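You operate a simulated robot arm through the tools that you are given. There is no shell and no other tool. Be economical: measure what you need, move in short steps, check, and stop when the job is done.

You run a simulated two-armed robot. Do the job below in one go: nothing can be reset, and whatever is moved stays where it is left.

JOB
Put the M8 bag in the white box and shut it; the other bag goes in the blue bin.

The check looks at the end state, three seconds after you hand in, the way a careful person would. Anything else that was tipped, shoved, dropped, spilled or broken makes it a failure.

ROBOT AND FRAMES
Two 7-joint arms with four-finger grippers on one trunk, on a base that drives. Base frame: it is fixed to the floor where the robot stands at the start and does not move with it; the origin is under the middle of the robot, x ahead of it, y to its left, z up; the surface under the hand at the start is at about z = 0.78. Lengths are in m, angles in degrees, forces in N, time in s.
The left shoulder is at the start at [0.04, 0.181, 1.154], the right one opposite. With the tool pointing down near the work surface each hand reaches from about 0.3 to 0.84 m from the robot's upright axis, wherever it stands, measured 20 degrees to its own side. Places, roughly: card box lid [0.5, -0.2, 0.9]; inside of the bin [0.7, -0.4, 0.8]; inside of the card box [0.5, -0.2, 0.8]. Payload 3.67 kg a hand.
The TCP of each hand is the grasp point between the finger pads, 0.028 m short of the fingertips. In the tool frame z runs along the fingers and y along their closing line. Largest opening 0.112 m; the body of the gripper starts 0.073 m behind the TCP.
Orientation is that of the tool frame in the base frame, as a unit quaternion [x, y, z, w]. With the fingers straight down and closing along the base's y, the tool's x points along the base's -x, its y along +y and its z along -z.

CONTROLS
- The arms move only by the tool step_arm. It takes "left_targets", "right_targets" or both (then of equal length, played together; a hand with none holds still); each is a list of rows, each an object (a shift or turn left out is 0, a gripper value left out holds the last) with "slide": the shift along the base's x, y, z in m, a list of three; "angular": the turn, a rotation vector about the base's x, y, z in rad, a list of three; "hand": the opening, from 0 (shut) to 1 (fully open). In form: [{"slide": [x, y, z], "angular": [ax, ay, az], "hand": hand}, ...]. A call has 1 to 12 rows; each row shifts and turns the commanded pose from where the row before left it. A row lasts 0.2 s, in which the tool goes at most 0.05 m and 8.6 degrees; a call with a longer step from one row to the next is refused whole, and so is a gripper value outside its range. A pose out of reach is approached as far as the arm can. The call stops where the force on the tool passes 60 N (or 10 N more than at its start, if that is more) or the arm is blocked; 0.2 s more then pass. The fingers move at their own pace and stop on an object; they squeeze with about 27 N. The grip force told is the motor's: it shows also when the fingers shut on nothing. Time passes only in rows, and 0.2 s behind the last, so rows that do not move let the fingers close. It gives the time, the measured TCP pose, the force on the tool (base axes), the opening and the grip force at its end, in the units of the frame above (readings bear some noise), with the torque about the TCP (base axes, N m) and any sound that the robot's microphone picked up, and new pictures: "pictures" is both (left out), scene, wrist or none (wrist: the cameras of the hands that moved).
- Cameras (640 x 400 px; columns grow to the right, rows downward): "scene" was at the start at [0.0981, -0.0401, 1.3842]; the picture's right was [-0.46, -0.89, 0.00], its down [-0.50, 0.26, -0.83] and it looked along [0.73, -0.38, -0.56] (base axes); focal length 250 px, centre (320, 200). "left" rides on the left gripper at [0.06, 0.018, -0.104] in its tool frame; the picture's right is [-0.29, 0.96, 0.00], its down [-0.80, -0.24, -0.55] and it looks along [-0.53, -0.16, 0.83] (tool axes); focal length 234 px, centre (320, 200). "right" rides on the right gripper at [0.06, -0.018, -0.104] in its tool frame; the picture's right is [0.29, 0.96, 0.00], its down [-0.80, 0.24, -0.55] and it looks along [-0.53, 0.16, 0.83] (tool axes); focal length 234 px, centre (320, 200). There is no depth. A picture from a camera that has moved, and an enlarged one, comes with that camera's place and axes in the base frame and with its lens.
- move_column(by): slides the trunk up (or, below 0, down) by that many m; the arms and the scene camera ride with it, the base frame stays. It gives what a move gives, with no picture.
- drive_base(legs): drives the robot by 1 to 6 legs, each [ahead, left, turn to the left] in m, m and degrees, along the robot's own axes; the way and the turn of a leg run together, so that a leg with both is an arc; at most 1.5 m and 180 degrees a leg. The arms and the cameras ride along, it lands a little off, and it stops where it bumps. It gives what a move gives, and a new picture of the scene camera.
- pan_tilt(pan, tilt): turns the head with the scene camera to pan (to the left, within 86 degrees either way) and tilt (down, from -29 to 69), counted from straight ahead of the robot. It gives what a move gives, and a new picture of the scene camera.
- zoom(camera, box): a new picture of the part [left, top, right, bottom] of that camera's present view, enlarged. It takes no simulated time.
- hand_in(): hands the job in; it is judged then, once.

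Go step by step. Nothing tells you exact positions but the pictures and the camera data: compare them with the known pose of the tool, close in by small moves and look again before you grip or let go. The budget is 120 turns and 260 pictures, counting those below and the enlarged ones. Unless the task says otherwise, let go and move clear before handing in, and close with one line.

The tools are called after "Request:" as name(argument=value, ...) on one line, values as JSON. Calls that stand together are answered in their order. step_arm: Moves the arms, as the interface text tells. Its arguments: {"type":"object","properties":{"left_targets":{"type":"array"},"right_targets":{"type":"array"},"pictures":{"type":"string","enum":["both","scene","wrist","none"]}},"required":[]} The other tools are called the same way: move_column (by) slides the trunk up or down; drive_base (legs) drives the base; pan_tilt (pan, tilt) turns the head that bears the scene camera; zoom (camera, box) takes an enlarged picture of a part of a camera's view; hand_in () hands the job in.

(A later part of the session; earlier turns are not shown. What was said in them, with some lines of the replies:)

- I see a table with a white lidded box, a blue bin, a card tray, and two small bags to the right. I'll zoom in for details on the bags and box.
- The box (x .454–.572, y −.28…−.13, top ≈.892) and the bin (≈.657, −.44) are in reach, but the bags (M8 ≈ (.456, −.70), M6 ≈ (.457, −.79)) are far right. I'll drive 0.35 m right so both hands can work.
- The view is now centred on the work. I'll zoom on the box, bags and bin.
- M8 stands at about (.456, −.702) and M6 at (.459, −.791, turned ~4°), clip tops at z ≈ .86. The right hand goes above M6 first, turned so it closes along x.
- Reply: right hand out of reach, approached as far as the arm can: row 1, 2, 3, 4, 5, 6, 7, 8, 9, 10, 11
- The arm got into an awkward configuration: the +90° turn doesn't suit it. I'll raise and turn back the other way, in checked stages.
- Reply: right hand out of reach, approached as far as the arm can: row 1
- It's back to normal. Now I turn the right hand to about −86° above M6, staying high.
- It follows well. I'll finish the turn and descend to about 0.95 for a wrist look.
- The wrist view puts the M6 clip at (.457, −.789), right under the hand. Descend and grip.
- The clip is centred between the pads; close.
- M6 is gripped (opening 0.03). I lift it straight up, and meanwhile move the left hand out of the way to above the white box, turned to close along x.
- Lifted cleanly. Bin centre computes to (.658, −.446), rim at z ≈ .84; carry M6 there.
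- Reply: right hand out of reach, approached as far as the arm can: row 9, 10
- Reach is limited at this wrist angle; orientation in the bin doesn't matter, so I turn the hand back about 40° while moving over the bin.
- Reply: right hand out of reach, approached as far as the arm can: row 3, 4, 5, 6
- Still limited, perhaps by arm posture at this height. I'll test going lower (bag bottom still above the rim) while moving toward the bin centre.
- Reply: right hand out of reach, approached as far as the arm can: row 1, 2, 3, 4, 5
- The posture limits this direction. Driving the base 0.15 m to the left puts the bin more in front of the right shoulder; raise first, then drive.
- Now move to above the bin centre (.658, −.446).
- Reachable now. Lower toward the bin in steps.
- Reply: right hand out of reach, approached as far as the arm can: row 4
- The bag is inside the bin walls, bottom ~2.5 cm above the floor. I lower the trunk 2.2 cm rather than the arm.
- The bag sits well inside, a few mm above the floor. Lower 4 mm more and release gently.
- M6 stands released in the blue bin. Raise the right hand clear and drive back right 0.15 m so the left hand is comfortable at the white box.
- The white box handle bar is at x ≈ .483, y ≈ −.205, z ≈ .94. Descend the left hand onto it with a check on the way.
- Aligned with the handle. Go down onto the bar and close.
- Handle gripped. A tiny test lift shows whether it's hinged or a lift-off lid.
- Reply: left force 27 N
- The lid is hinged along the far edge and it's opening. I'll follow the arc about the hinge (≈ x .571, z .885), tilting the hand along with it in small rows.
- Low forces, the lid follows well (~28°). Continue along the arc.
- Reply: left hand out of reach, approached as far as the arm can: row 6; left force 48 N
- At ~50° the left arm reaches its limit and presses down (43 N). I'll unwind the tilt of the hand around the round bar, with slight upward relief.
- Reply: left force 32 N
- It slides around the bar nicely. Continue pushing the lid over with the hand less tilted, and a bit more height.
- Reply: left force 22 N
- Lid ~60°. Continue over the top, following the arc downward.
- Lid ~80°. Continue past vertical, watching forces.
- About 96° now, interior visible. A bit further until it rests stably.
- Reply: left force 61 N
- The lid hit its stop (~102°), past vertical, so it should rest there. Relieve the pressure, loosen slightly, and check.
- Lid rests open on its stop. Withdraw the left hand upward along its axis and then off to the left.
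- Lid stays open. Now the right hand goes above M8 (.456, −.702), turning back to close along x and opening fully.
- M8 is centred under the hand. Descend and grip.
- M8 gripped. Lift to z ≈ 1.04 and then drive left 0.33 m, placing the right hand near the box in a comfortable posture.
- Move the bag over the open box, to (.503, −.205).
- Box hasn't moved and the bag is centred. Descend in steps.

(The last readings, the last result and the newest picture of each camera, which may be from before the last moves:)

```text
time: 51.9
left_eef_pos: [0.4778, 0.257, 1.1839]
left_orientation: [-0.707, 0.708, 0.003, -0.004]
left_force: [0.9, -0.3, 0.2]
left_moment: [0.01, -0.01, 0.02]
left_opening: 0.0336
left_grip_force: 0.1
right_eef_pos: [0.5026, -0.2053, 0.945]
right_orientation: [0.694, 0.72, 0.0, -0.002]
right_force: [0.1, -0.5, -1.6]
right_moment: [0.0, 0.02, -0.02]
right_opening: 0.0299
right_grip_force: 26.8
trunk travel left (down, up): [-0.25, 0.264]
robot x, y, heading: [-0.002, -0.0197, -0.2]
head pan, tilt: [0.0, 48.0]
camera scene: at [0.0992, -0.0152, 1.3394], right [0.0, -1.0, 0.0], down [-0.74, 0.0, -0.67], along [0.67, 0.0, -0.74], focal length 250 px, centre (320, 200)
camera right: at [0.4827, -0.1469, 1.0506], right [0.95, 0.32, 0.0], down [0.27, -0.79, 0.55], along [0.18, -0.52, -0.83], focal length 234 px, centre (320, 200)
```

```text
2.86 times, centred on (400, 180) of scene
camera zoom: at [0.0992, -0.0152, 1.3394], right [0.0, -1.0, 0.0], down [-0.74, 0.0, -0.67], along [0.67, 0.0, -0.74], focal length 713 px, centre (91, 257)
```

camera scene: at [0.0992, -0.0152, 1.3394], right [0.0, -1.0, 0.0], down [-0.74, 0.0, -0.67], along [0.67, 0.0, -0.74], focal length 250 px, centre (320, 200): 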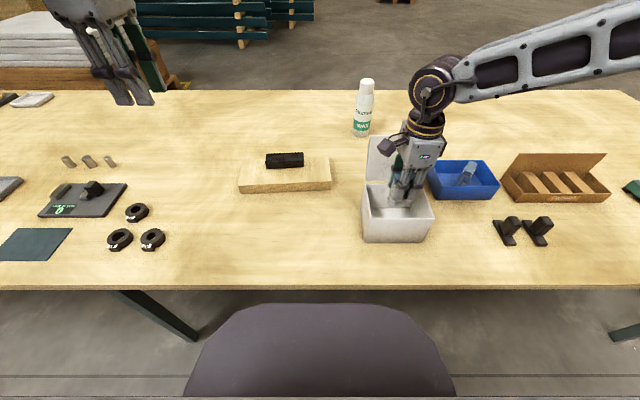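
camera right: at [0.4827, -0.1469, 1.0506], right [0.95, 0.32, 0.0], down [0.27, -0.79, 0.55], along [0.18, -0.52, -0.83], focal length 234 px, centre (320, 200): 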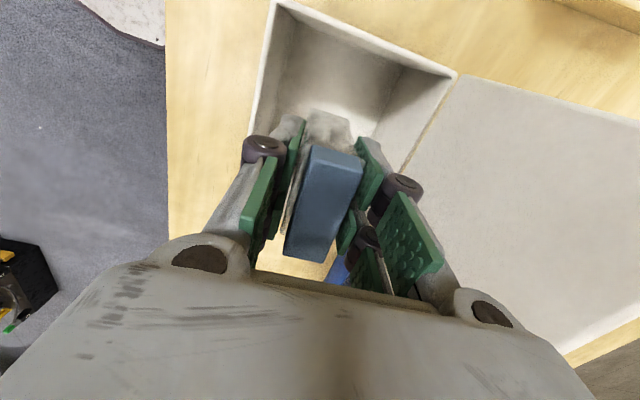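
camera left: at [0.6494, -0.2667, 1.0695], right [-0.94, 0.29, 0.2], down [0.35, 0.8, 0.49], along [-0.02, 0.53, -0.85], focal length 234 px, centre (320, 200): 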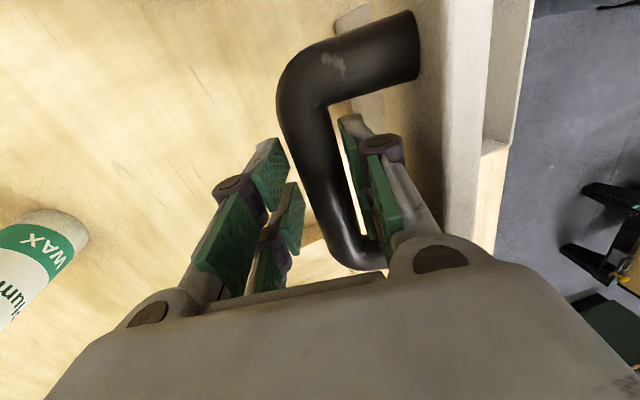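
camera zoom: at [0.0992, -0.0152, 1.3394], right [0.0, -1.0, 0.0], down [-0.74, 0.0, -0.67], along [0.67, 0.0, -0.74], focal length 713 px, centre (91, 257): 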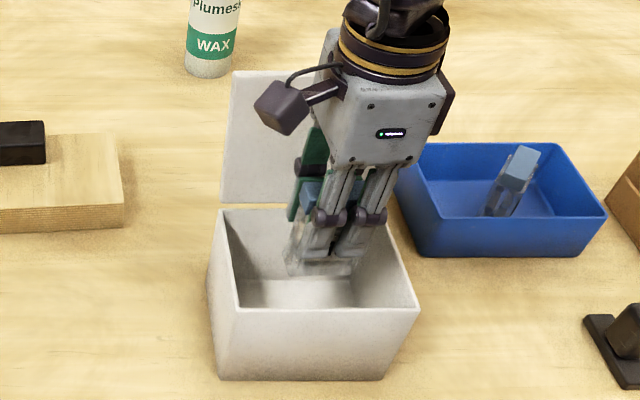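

Going in cleanly. Lower nearly to the floor of the box.

Request:
step_arm(right_targets=[{"slide": [0, 0, -0.03]}, {"slide": [0, 0, -0.03]}, {"slide": [0, 0, -0.022]}, {"slide": [0, 0, -0.005]}])

Request:
zoom(camera="scene", box=[340, 110, 460, 250])

```text
time: 52.9
left_eef_pos: [0.4774, 0.2582, 1.1842]
left_orientation: [0.708, -0.707, -0.003, 0.003]
left_force: [0.1, -0.5, 0.6]
left_moment: [0.01, 0.03, 0.0]
left_opening: 0.0337
left_grip_force: 0.1
right_eef_pos: [0.5029, -0.2041, 0.86]
right_orientation: [0.694, 0.72, 0.0, -0.002]
right_force: [-0.4, -0.4, -2.1]
right_moment: [0.0, -0.02, -0.01]
right_opening: 0.0299
right_grip_force: 27.3
trunk travel left (down, up): [-0.25, 0.264]
robot x, y, heading: [0.0023, -0.0173, -0.2]
head pan, tilt: [0.0, 48.0]
camera scene: at [0.0986, -0.0147, 1.3395], right [0.0, -1.0, 0.0], down [-0.74, 0.0, -0.67], along [0.67, 0.0, -0.74], focal length 250 px, centre (320, 200)
camera right: at [0.4826, -0.1457, 0.9646], right [0.95, 0.32, 0.0], down [0.27, -0.79, 0.55], along [0.18, -0.52, -0.83], focal length 234 px, centre (320, 200)
```

scene: 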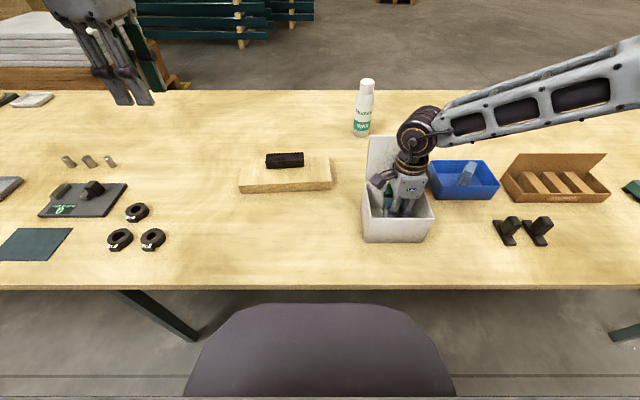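
right: 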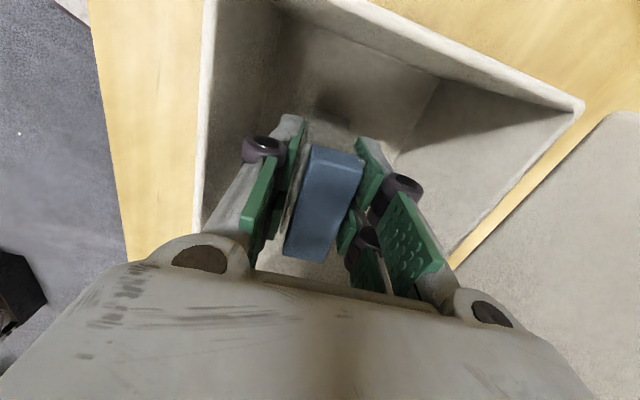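

```text
2.86 times, centred on (400, 180) of scene
camera zoom: at [0.0986, -0.0147, 1.3395], right [0.0, -1.0, 0.0], down [-0.74, 0.0, -0.67], along [0.67, 0.0, -0.74], focal length 713 px, centre (91, 257)
```

zoom: 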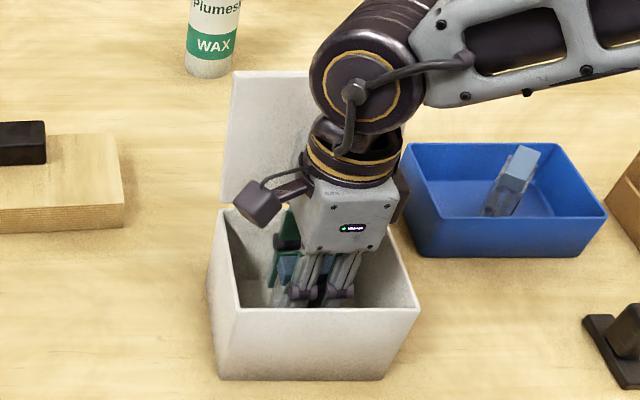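

Near the floor. Lower a few mm more, then check the force.

Request:
step_arm(right_targets=[{"slide": [0, 0, -0.003]}, {"slide": [0, 0, -0.003]}], pictures="none")

```text
time: 53.5
left_eef_pos: [0.478, 0.2572, 1.1856]
left_orientation: [-0.707, 0.707, 0.002, -0.003]
left_force: [0.6, 0.0, 0.8]
left_moment: [0.01, 0.0, 0.02]
left_opening: 0.0337
left_grip_force: 0.1
right_eef_pos: [0.5019, -0.206, 0.8527]
right_orientation: [0.694, 0.72, -0.001, -0.002]
right_force: [-0.2, -0.4, -2.0]
right_moment: [0.05, -0.01, 0.03]
right_opening: 0.0294
right_grip_force: 27.4
trunk travel left (down, up): [-0.25, 0.264]
robot x, y, heading: [0.0005, -0.0149, 0.2]
head pan, tilt: [0.0, 48.0]
```

Request:
step_arm(right_targets=[{"slide": [0, 0, -0.003]}, {}, {"hand": 0.32}, {"hand": 0.4}, {"hand": 0.48}, {}], pictures="wrist")

```text
time: 54.9
left_eef_pos: [0.4773, 0.2577, 1.1839]
left_orientation: [-0.707, 0.707, 0.003, -0.003]
left_force: [-0.2, 0.6, 0.8]
left_moment: [0.0, -0.02, -0.02]
left_opening: 0.0335
left_grip_force: 0.0
right_eef_pos: [0.5016, -0.2045, 0.8512]
right_orientation: [0.694, 0.72, 0.0, -0.002]
right_force: [0.2, 0.3, 0.3]
right_moment: [0.0, -0.03, 0.03]
right_opening: 0.0539
right_grip_force: 0.1
trunk travel left (down, up): [-0.25, 0.264]
robot x, y, heading: [-0.0025, -0.0128, -0.1]
head pan, tilt: [0.0, 48.0]
camera right: at [0.4824, -0.1462, 0.9554], right [0.95, 0.32, 0.0], down [0.27, -0.79, 0.55], along [0.18, -0.52, -0.83], focal length 234 px, centre (320, 200)
```

right: 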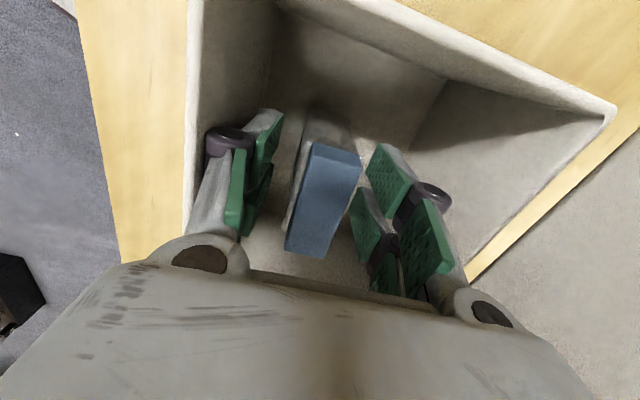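

M8 stands released in the box. Withdraw straight up and move the right hand off to the right.

Request:
step_arm(right_targets=[{"slide": [0, 0, 0.025]}, {"slide": [0, 0, 0.035]}, {"slide": [0, 0, 0.035]}, {"slide": [0, 0, 0.04]}, {"slide": [0, 0, 0.04]}, {"slide": [0, 0, 0.04]}, {"slide": [0, -0.045, 0]}, {"slide": [0, -0.045, 0]}, {"slide": [0, -0.045, 0]}, {"slide": [0, -0.045, 0]}], pictures="scene")

Request:
zoom(camera="scene", box=[340, 110, 500, 250])

```text
time: 57.1
left_eef_pos: [0.4779, 0.2559, 1.1845]
left_orientation: [0.707, -0.707, -0.004, 0.002]
left_force: [0.7, -1.0, 0.4]
left_moment: [0.03, 0.0, 0.01]
left_opening: 0.0335
left_grip_force: 0.0
right_eef_pos: [0.5007, -0.3871, 1.0646]
right_orientation: [0.693, 0.721, 0.0, -0.002]
right_force: [-0.4, 0.0, -0.7]
right_moment: [0.06, 0.0, -0.02]
right_opening: 0.0537
right_grip_force: 0.1
trunk travel left (down, up): [-0.25, 0.264]
robot x, y, heading: [-0.0016, -0.0163, 0.1]
head pan, tilt: [0.0, 48.0]
camera scene: at [0.0981, -0.0167, 1.3395], right [0.0, -1.0, 0.0], down [-0.74, 0.0, -0.67], along [0.67, 0.0, -0.74], focal length 250 px, centre (320, 200)
```

scene: 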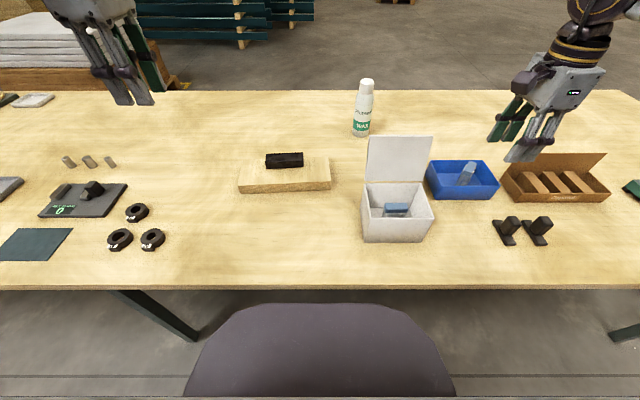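

```text
2.86 times, centred on (420, 180) of scene
camera zoom: at [0.0981, -0.0167, 1.3395], right [0.0, -1.0, 0.0], down [-0.74, 0.0, -0.67], along [0.67, 0.0, -0.74], focal length 713 px, centre (34, 257)
```

zoom: 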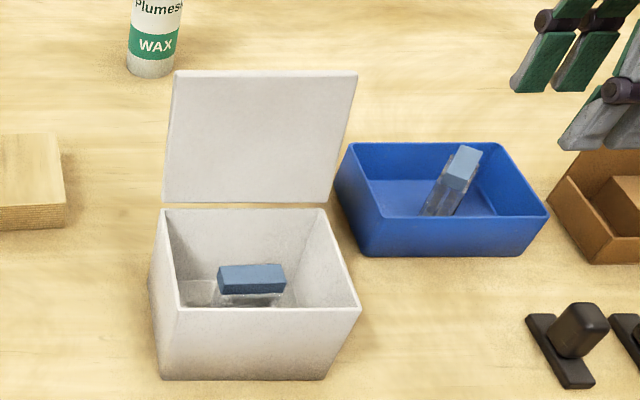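

M8 sits upright below the rim. Now drive back right 0.33 m so the left hand can close the lid by the same arc in reverse.

Request:
drive_base(legs=[[0, -0.33, 0]])

```text
time: 59.3
left_eef_pos: [0.4768, -0.0694, 1.1841]
left_orientation: [-0.707, 0.708, 0.003, -0.003]
left_force: [0.1, -0.3, 0.1]
left_moment: [0.0, -0.01, -0.02]
left_opening: 0.0337
left_grip_force: 0.0
right_eef_pos: [0.5002, -0.7124, 1.0658]
right_orientation: [0.694, 0.72, 0.0, -0.003]
right_force: [0.3, 0.0, -0.1]
right_moment: [0.02, -0.04, 0.0]
right_opening: 0.0538
right_grip_force: 0.1
trunk travel left (down, up): [-0.25, 0.264]
robot x, y, heading: [-0.0013, -0.3434, -0.0]
head pan, tilt: [0.0, 48.0]
camera scene: at [0.098, -0.3419, 1.3395], right [0.0, -1.0, 0.0], down [-0.74, 0.0, -0.67], along [0.67, 0.0, -0.74], focal length 250 px, centre (320, 200)
```

scene: 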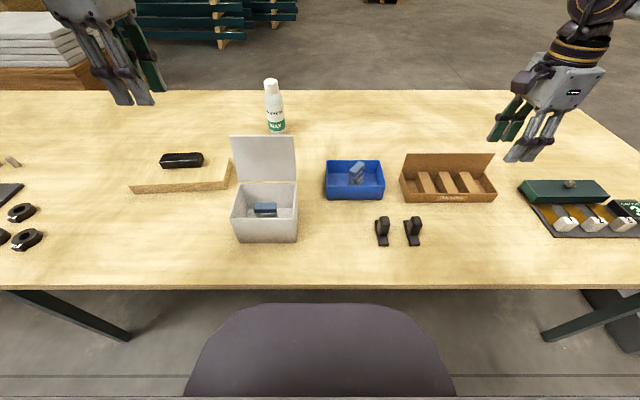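

Bring the left hand back above the handle on the far side, tilted 12°, as on release.

Request:
step_arm(left_targets=[{"slide": [0.039, -0.028, -0.008], "hand": 0.38}, {"slide": [0.039, -0.028, -0.008]}, {"slide": [0.039, -0.028, -0.008], "angular": [0, 0.1, 0]}, {"slide": [0.039, -0.028, -0.008], "angular": [0, 0.1, 0]}, {"slide": [0.039, -0.027, -0.01], "angular": [0, 0.01, 0]}, {"slide": [0.002, 0, -0.03]}])

```text
time: 60.7
left_eef_pos: [0.6742, -0.2059, 1.1115]
left_orientation: [0.703, -0.703, -0.076, 0.078]
left_force: [0.8, 0.1, -0.5]
left_moment: [-0.07, 0.04, 0.02]
left_opening: 0.0427
left_grip_force: 0.0
right_eef_pos: [0.5002, -0.7099, 1.0657]
right_orientation: [0.694, 0.72, -0.002, -0.001]
right_force: [0.0, 0.9, -0.1]
right_moment: [-0.03, 0.0, -0.01]
right_opening: 0.0539
right_grip_force: 0.0
trunk travel left (down, up): [-0.25, 0.264]
robot x, y, heading: [-0.0029, -0.3432, 0.3]
head pan, tilt: [0.0, 48.0]
camera scene: at [0.0988, -0.3387, 1.3394], right [0.0, -1.0, 0.0], down [-0.74, 0.0, -0.67], along [0.67, 0.0, -0.74], focal length 250 px, centre (320, 200)
camera left: at [0.6793, -0.2652, 1.2182], right [-0.93, 0.29, 0.21], down [0.35, 0.8, 0.49], along [-0.03, 0.53, -0.85], focal length 234 px, centre (320, 200)
```

scene: 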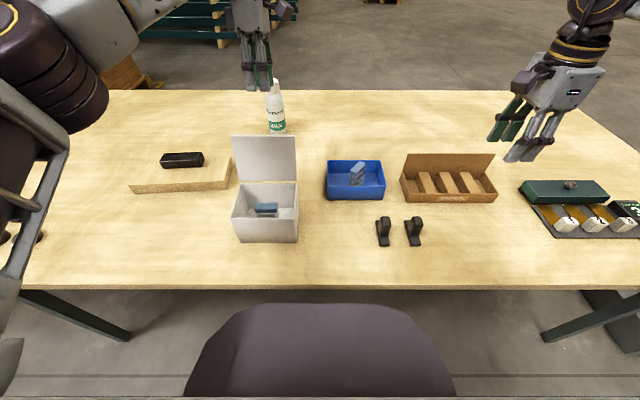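
left: 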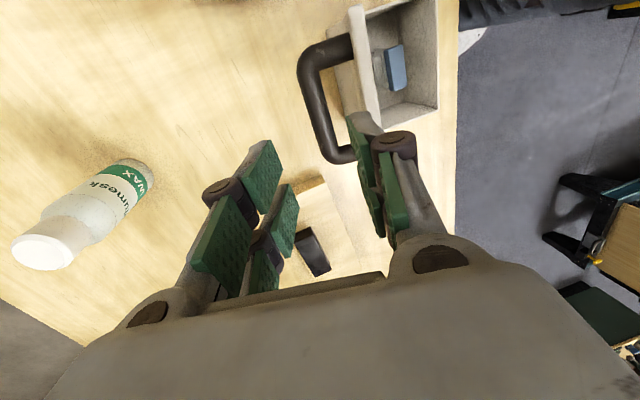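

On the axis line. Descend along it, looking before the last part.

Request:
step_arm(left_targets=[{"slide": [-0.0075, 0, -0.037]}, {"slide": [-0.0075, 0, -0.037]}, {"slide": [-0.006, 0, -0.03]}])

Request:
zoom(camera="left", box=[200, 0, 520, 270])

```text
time: 61.5
left_eef_pos: [0.6536, -0.2093, 1.0077]
left_orientation: [0.703, -0.703, -0.077, 0.077]
left_force: [1.1, 0.3, -0.4]
left_moment: [0.0, -0.01, 0.01]
left_opening: 0.0425
left_grip_force: 0.1
right_eef_pos: [0.4997, -0.7127, 1.0637]
right_orientation: [0.694, 0.72, 0.0, -0.002]
right_force: [0.4, -0.6, -0.4]
right_moment: [0.01, 0.05, 0.0]
right_opening: 0.0538
right_grip_force: 0.1
trunk travel left (down, up): [-0.25, 0.264]
robot x, y, heading: [0.0013, -0.3441, -0.1]
head pan, tilt: [0.0, 48.0]
camera scene: at [0.0985, -0.3419, 1.3394], right [0.0, -1.0, 0.0], down [-0.74, 0.0, -0.67], along [0.67, 0.0, -0.74], focal length 250 px, centre (320, 200)
camera left: at [0.6579, -0.2688, 1.1149], right [-0.93, 0.29, 0.21], down [0.35, 0.8, 0.49], along [-0.02, 0.53, -0.85], focal length 234 px, centre (320, 200)
```

scene: 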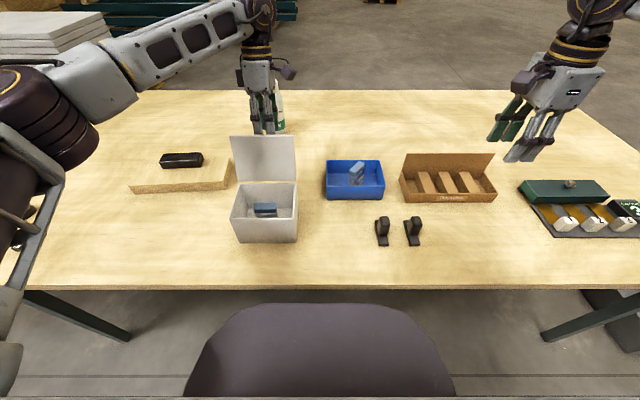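
left: 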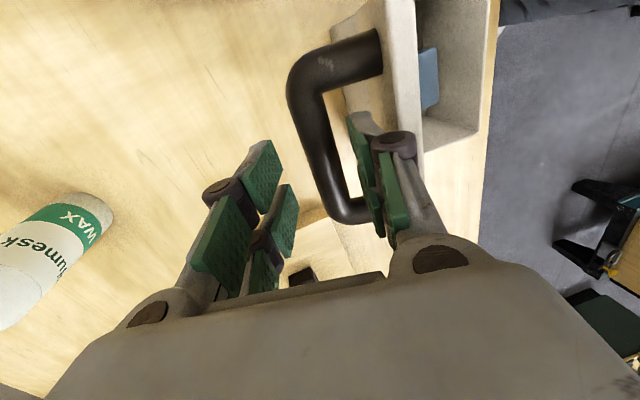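

```text
1.48 times, centred on (360, 135) of left
camera zoom: at [0.6579, -0.2688, 1.1149], right [-0.93, 0.29, 0.21], down [0.35, 0.8, 0.49], along [-0.02, 0.53, -0.85], focal length 347 px, centre (261, 296)
```

zoom: 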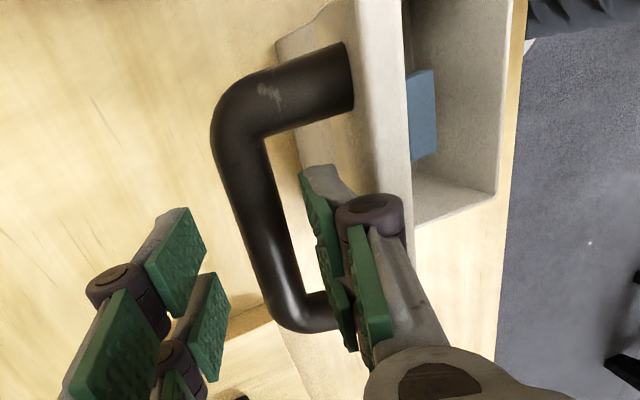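

The near finger goes between lid and bar as intended. Final 4 cm down, then close.

Request:
step_arm(left_targets=[{"slide": [-0.003, 0, -0.022], "hand": 0.35}, {"slide": [-0.004, 0, -0.02]}, {"hand": 0}, {"hand": 0}, {"hand": 0}])

```text
time: 62.7
left_eef_pos: [0.6423, -0.2082, 0.9669]
left_orientation: [-0.702, 0.704, 0.078, -0.077]
left_force: [-35.4, 1.9, -14.9]
left_moment: [-0.01, 0.02, -1.44]
left_opening: 0.0206
left_grip_force: 44.8
right_eef_pos: [0.4981, -0.7113, 1.0663]
right_orientation: [0.694, 0.72, 0.0, -0.002]
right_force: [-0.9, -0.3, -0.1]
right_moment: [-0.02, -0.02, -0.05]
right_opening: 0.0538
right_grip_force: 0.1
trunk travel left (down, up): [-0.25, 0.264]
robot x, y, heading: [0.0006, -0.3441, 0.0]
head pan, tilt: [0.0, 48.0]
camera scene: at [0.0947, -0.341, 1.3396], right [0.0, -1.0, 0.0], down [-0.74, 0.0, -0.67], along [0.67, 0.0, -0.74], focal length 250 px, centre (320, 200)
camera left: at [0.6468, -0.268, 1.0724], right [-0.93, 0.29, 0.21], down [0.36, 0.8, 0.49], along [-0.03, 0.53, -0.85], focal length 234 px, centre (320, 200)
```

scene: 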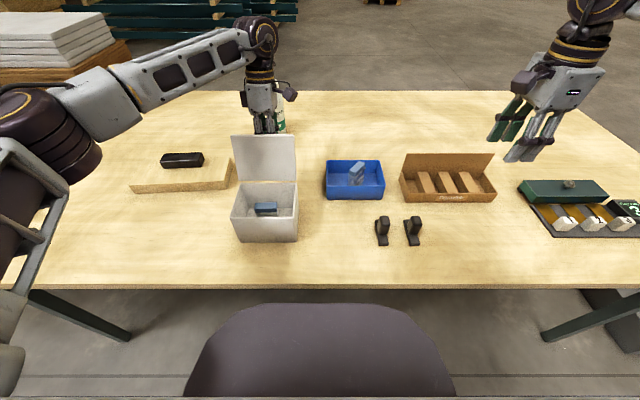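
left: 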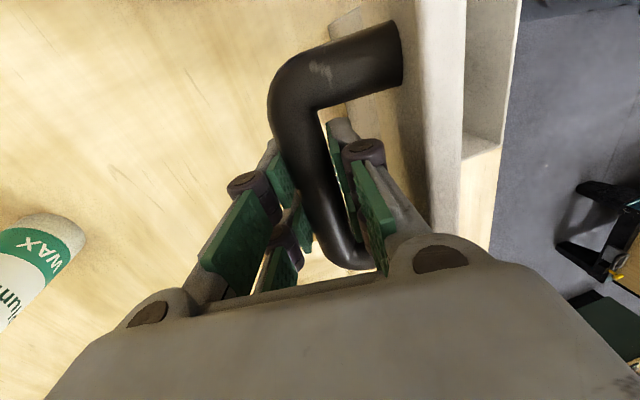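

Bar gripped. Fitted hinge is (.569, .894) with radius .101. Swing the lid back, first part over vertical.

Request:
step_arm(left_targets=[{"slide": [-0.008, 0, 0.004], "angular": [0, 0.02, 0]}, {"slide": [-0.0075, 0, 0.0047], "angular": [0, 0.03, 0]}, {"slide": [-0.006, 0, 0.004], "angular": [0, 0.03, 0]}, {"slide": [-0.006, 0, 0.0036], "angular": [0, 0.03, 0]}, {"slide": [-0.0064, 0, 0.0032], "angular": [0, 0.03, 0]}, {"slide": [-0.0064, 0, 0.0028], "angular": [0, 0.03, 0]}], pictures="scene")

```text
time: 64.1
left_eef_pos: [0.6068, -0.2076, 0.9884]
left_orientation: [0.694, -0.693, -0.136, 0.137]
left_force: [4.0, 2.8, 1.2]
left_moment: [-0.16, -0.29, -1.49]
left_opening: 0.0206
left_grip_force: 45.1
right_eef_pos: [0.5004, -0.7122, 1.0654]
right_orientation: [0.694, 0.72, 0.0, -0.002]
right_force: [-0.3, 0.1, 0.2]
right_moment: [0.01, -0.01, -0.03]
right_opening: 0.0537
right_grip_force: 0.1
trunk travel left (down, up): [-0.25, 0.264]
robot x, y, heading: [0.0004, -0.3426, -0.3]
head pan, tilt: [0.0, 48.0]
camera scene: at [0.0986, -0.3414, 1.3394], right [0.0, -1.0, 0.0], down [-0.74, 0.0, -0.67], along [0.67, 0.0, -0.74], focal length 250 px, centre (320, 200)
```

scene: 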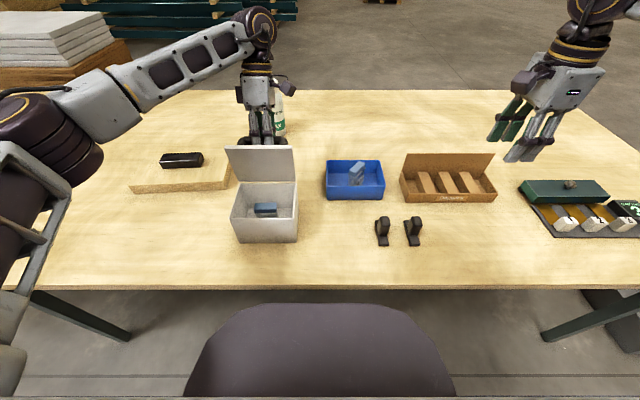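

On the arc with tiny forces. Continue through the top to ~35° open.

Request:
step_arm(left_targets=[{"slide": [-0.0068, 0, 0.0023], "angular": [0, 0.03, 0]}, {"slide": [-0.0068, 0, 0.0018], "angular": [0, 0.03, 0]}, {"slide": [-0.007, 0, 0.0013], "angular": [0, 0.03, 0]}, {"slide": [-0.007, 0, 0.0008]}, {"slide": [-0.0071, 0, 0.0004]}, {"slide": [-0.007, 0, -0.0001]}, {"slide": [-0.007, 0, -0.0006]}, {"slide": [-0.007, 0, -0.0012]}, {"slide": [-0.007, 0, -0.0016]}, {"slide": [-0.0068, 0, -0.002]}], pictures="both")

```text
time: 66.3
left_eef_pos: [0.538, -0.209, 0.9888]
left_orientation: [-0.687, 0.687, 0.168, -0.168]
left_force: [3.1, 0.0, -3.9]
left_moment: [-0.26, -0.19, -0.45]
left_opening: 0.0203
left_grip_force: 44.9
right_eef_pos: [0.5003, -0.7114, 1.0635]
right_orientation: [0.694, 0.72, -0.001, -0.002]
right_force: [-1.2, -0.2, -0.3]
right_moment: [0.02, 0.02, -0.03]
right_opening: 0.0538
right_grip_force: 0.1
trunk travel left (down, up): [-0.25, 0.264]
robot x, y, heading: [-0.0029, -0.3433, -0.1]
head pan, tilt: [0.0, 48.0]
camera scene: at [0.0989, -0.3416, 1.3394], right [0.0, -1.0, 0.0], down [-0.74, 0.0, -0.67], along [0.67, 0.0, -0.74], focal length 250 px, centre (320, 200)
camera left: at [0.5688, -0.2681, 1.0904], right [-0.85, 0.29, 0.44], down [0.47, 0.8, 0.38], along [-0.24, 0.53, -0.81], focal length 234 px, centre (320, 200)
```

scene: 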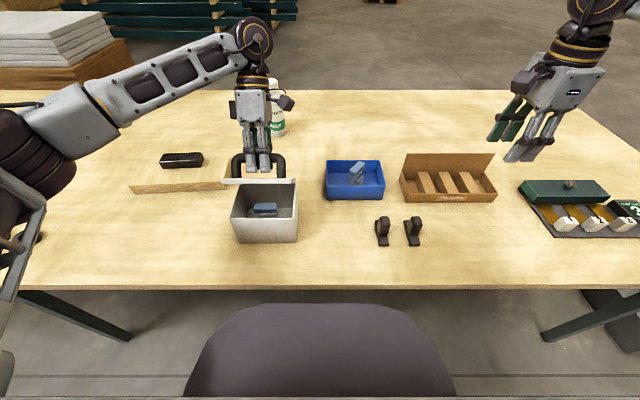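
left: 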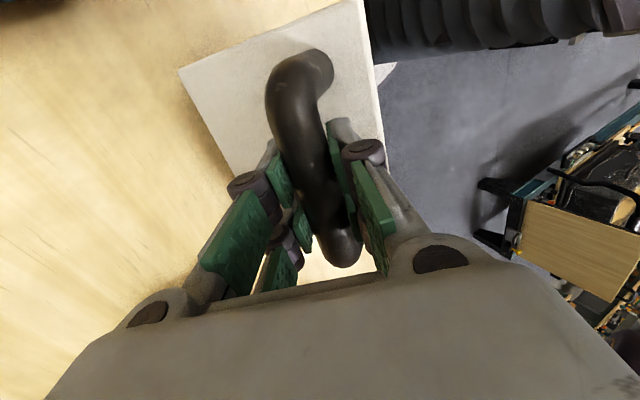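

Lid ~44°. Keep lowering, unwinding the tilt.

Request:
step_arm(left_targets=[{"slide": [-0.0075, 0, -0.002]}, {"slide": [-0.0073, 0, -0.0025]}, {"slide": [-0.0062, 0, -0.0034], "angular": [0, -0.03, 0]}, {"slide": [-0.006, 0, -0.0039], "angular": [0, -0.05, 0]}, {"slide": [-0.0056, 0, -0.0042], "angular": [0, -0.05, 0]}, {"slide": [-0.0054, 0, -0.0047], "angular": [0, -0.05, 0]}, {"slide": [-0.005, 0, -0.005], "angular": [0, -0.05, 0]}, {"slide": [-0.0046, 0, -0.0053], "angular": [0, -0.05, 0]}], pictures="scene")

```text
time: 68.1
left_eef_pos: [0.4912, -0.2085, 0.9585]
left_orientation: [-0.704, 0.704, 0.07, -0.07]
left_force: [8.1, -1.9, -4.2]
left_moment: [0.14, -0.2, -0.11]
left_opening: 0.0199
left_grip_force: 45.0
right_eef_pos: [0.5014, -0.7127, 1.0651]
right_orientation: [0.694, 0.72, -0.001, -0.002]
right_force: [0.6, 0.1, 0.7]
right_moment: [-0.03, 0.01, 0.01]
right_opening: 0.054
right_grip_force: 0.0
trunk travel left (down, up): [-0.25, 0.264]
robot x, y, heading: [0.0014, -0.3425, 0.1]
head pan, tilt: [0.0, 48.0]
camera scene: at [0.0995, -0.3418, 1.3393], right [0.0, -1.0, 0.0], down [-0.74, 0.0, -0.67], along [0.67, 0.0, -0.74], focal length 250 px, centre (320, 200)
```

scene: 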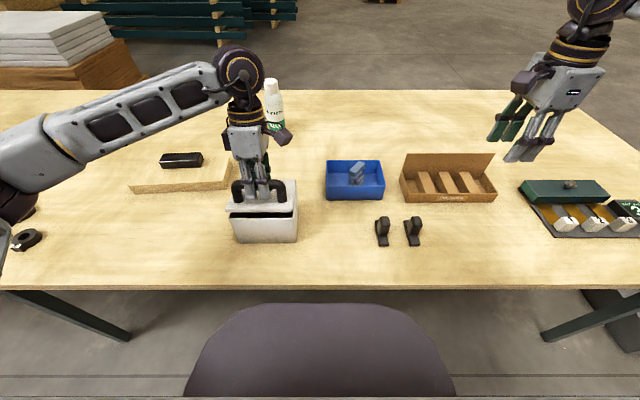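

Last ~11°: lower gently to closed.

Request:
step_arm(left_targets=[{"slide": [-0.0042, 0, -0.0055], "angular": [0, -0.05, 0]}, {"slide": [-0.0039, 0, -0.006], "angular": [0, -0.05, 0]}, {"slide": [-0.0018, 0, -0.003], "angular": [0, -0.05, 0]}, {"slide": [-0.0012, 0, -0.003], "angular": [0, -0.05, 0]}], pictures="none")

Request:
zoom(camera="scene", box=[200, 130, 320, 250])

```text
time: 69.1
left_eef_pos: [0.4812, -0.2093, 0.9437]
left_orientation: [0.707, -0.707, 0.003, -0.002]
left_force: [12.3, 3.2, 13.3]
left_moment: [0.51, -0.03, -0.24]
left_opening: 0.0202
left_grip_force: 45.2
right_eef_pos: [0.5005, -0.7117, 1.0644]
right_orientation: [0.694, 0.72, -0.001, -0.003]
right_force: [0.3, 0.4, -0.7]
right_moment: [0.04, 0.01, 0.0]
right_opening: 0.0536
right_grip_force: 0.0
trunk travel left (down, up): [-0.25, 0.264]
robot x, y, heading: [-0.0001, -0.3428, -0.3]
head pan, tilt: [0.0, 48.0]
```

```text
3.33 times, centred on (260, 190) of scene
camera zoom: at [0.099, -0.3416, 1.3396], right [0.0, -1.0, 0.0], down [-0.74, 0.0, -0.67], along [0.67, 0.0, -0.74], focal length 832 px, centre (520, 233)
```

zoom: 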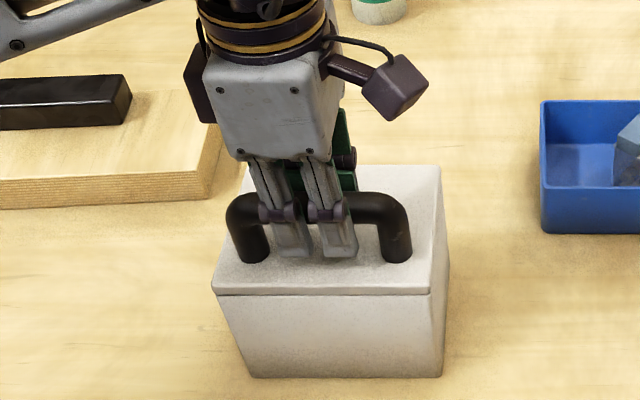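

The lid looks shut and takes load. A small extra press, then release and withdraw upward.

Request:
step_arm(left_targets=[{"slide": [0.001, 0, -0.002]}, {"slide": [0, 0, -0.001]}, {}, {"hand": 0.4}, {"hand": 0.7}, {"hand": 0.9}, {"slide": [0, 0, 0.02]}, {"slide": [0, 0, 0.035]}, {"slide": [0, 0, 0.04]}, {"slide": [0, 0, 0.04]}, {"slide": [0, 0.04, 0.02]}, {"slide": [0, 0.045, 0]}], pictures="both")

Request:
zoom(camera="scene", box=[220, 140, 400, 250])

Request:
zoom(camera="left", box=[160, 0, 440, 200])

```text
time: 71.7
left_eef_pos: [0.4783, -0.1227, 1.0936]
left_orientation: [-0.707, 0.707, -0.001, -0.001]
left_force: [-0.1, 0.6, -0.2]
left_moment: [-0.01, -0.02, -0.01]
left_opening: 0.101
left_grip_force: 0.1
right_eef_pos: [0.4998, -0.7108, 1.0657]
right_orientation: [0.694, 0.719, -0.001, -0.001]
right_force: [0.0, 0.7, 0.2]
right_moment: [-0.06, -0.02, 0.0]
right_opening: 0.0539
right_grip_force: 0.0
trunk travel left (down, up): [-0.25, 0.264]
robot x, y, heading: [0.0002, -0.342, -0.4]
head pan, tilt: [0.0, 48.0]
camera scene: at [0.0976, -0.3402, 1.3395], right [0.0, -1.0, 0.0], down [-0.74, 0.0, -0.67], along [0.67, 0.0, -0.74], focal length 250 px, centre (320, 200)
camera left: at [0.4591, -0.1815, 1.1982], right [-0.96, 0.29, 0.0], down [0.24, 0.8, 0.55], along [0.16, 0.53, -0.83], focal length 234 px, centre (320, 200)
```

scene: 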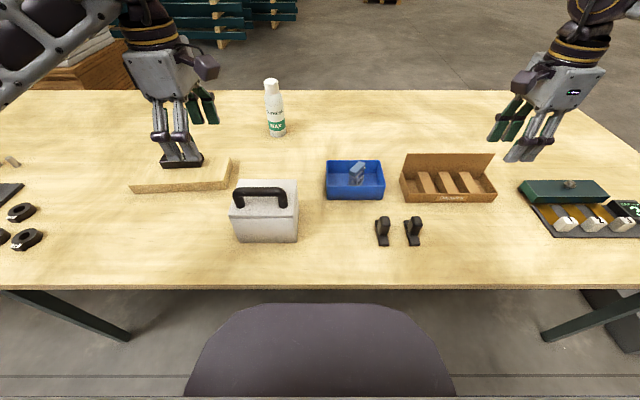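
left: 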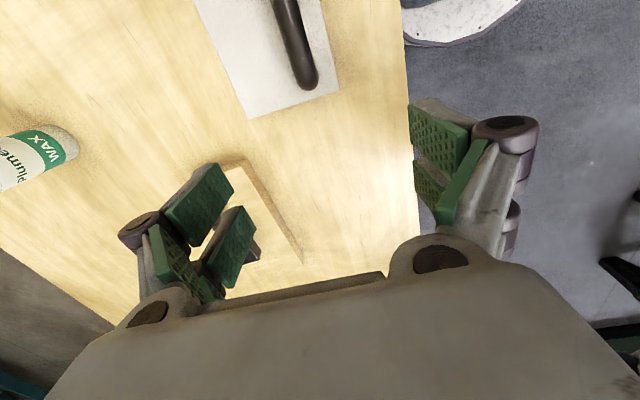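

```text
3.56 times, centred on (310, 195) of scene
camera zoom: at [0.0976, -0.3402, 1.3395], right [0.0, -1.0, 0.0], down [-0.74, 0.0, -0.67], along [0.67, 0.0, -0.74], focal length 888 px, centre (356, 218)
```

zoom: 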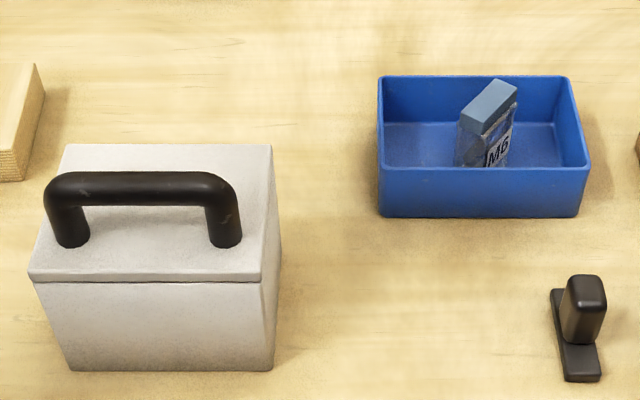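

```text
2.00 times, centred on (300, 100) of left
camera zoom: at [0.4591, -0.1815, 1.1982], right [-0.96, 0.29, 0.0], down [0.24, 0.8, 0.55], along [0.16, 0.53, -0.83], focal length 468 px, centre (360, 400)
```

zoom: 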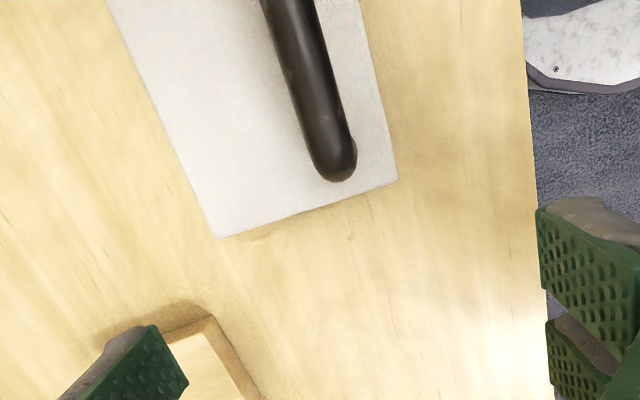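

The lid is shut with a tight seam, M6 is in the blue bin, everything else is undisturbed, and both hands are clear.

Request:
hand_in()

```text
The job is handed in.
```

The M8 bag is in the white box with the lid shut, and the M6 bag is in the blue bin.
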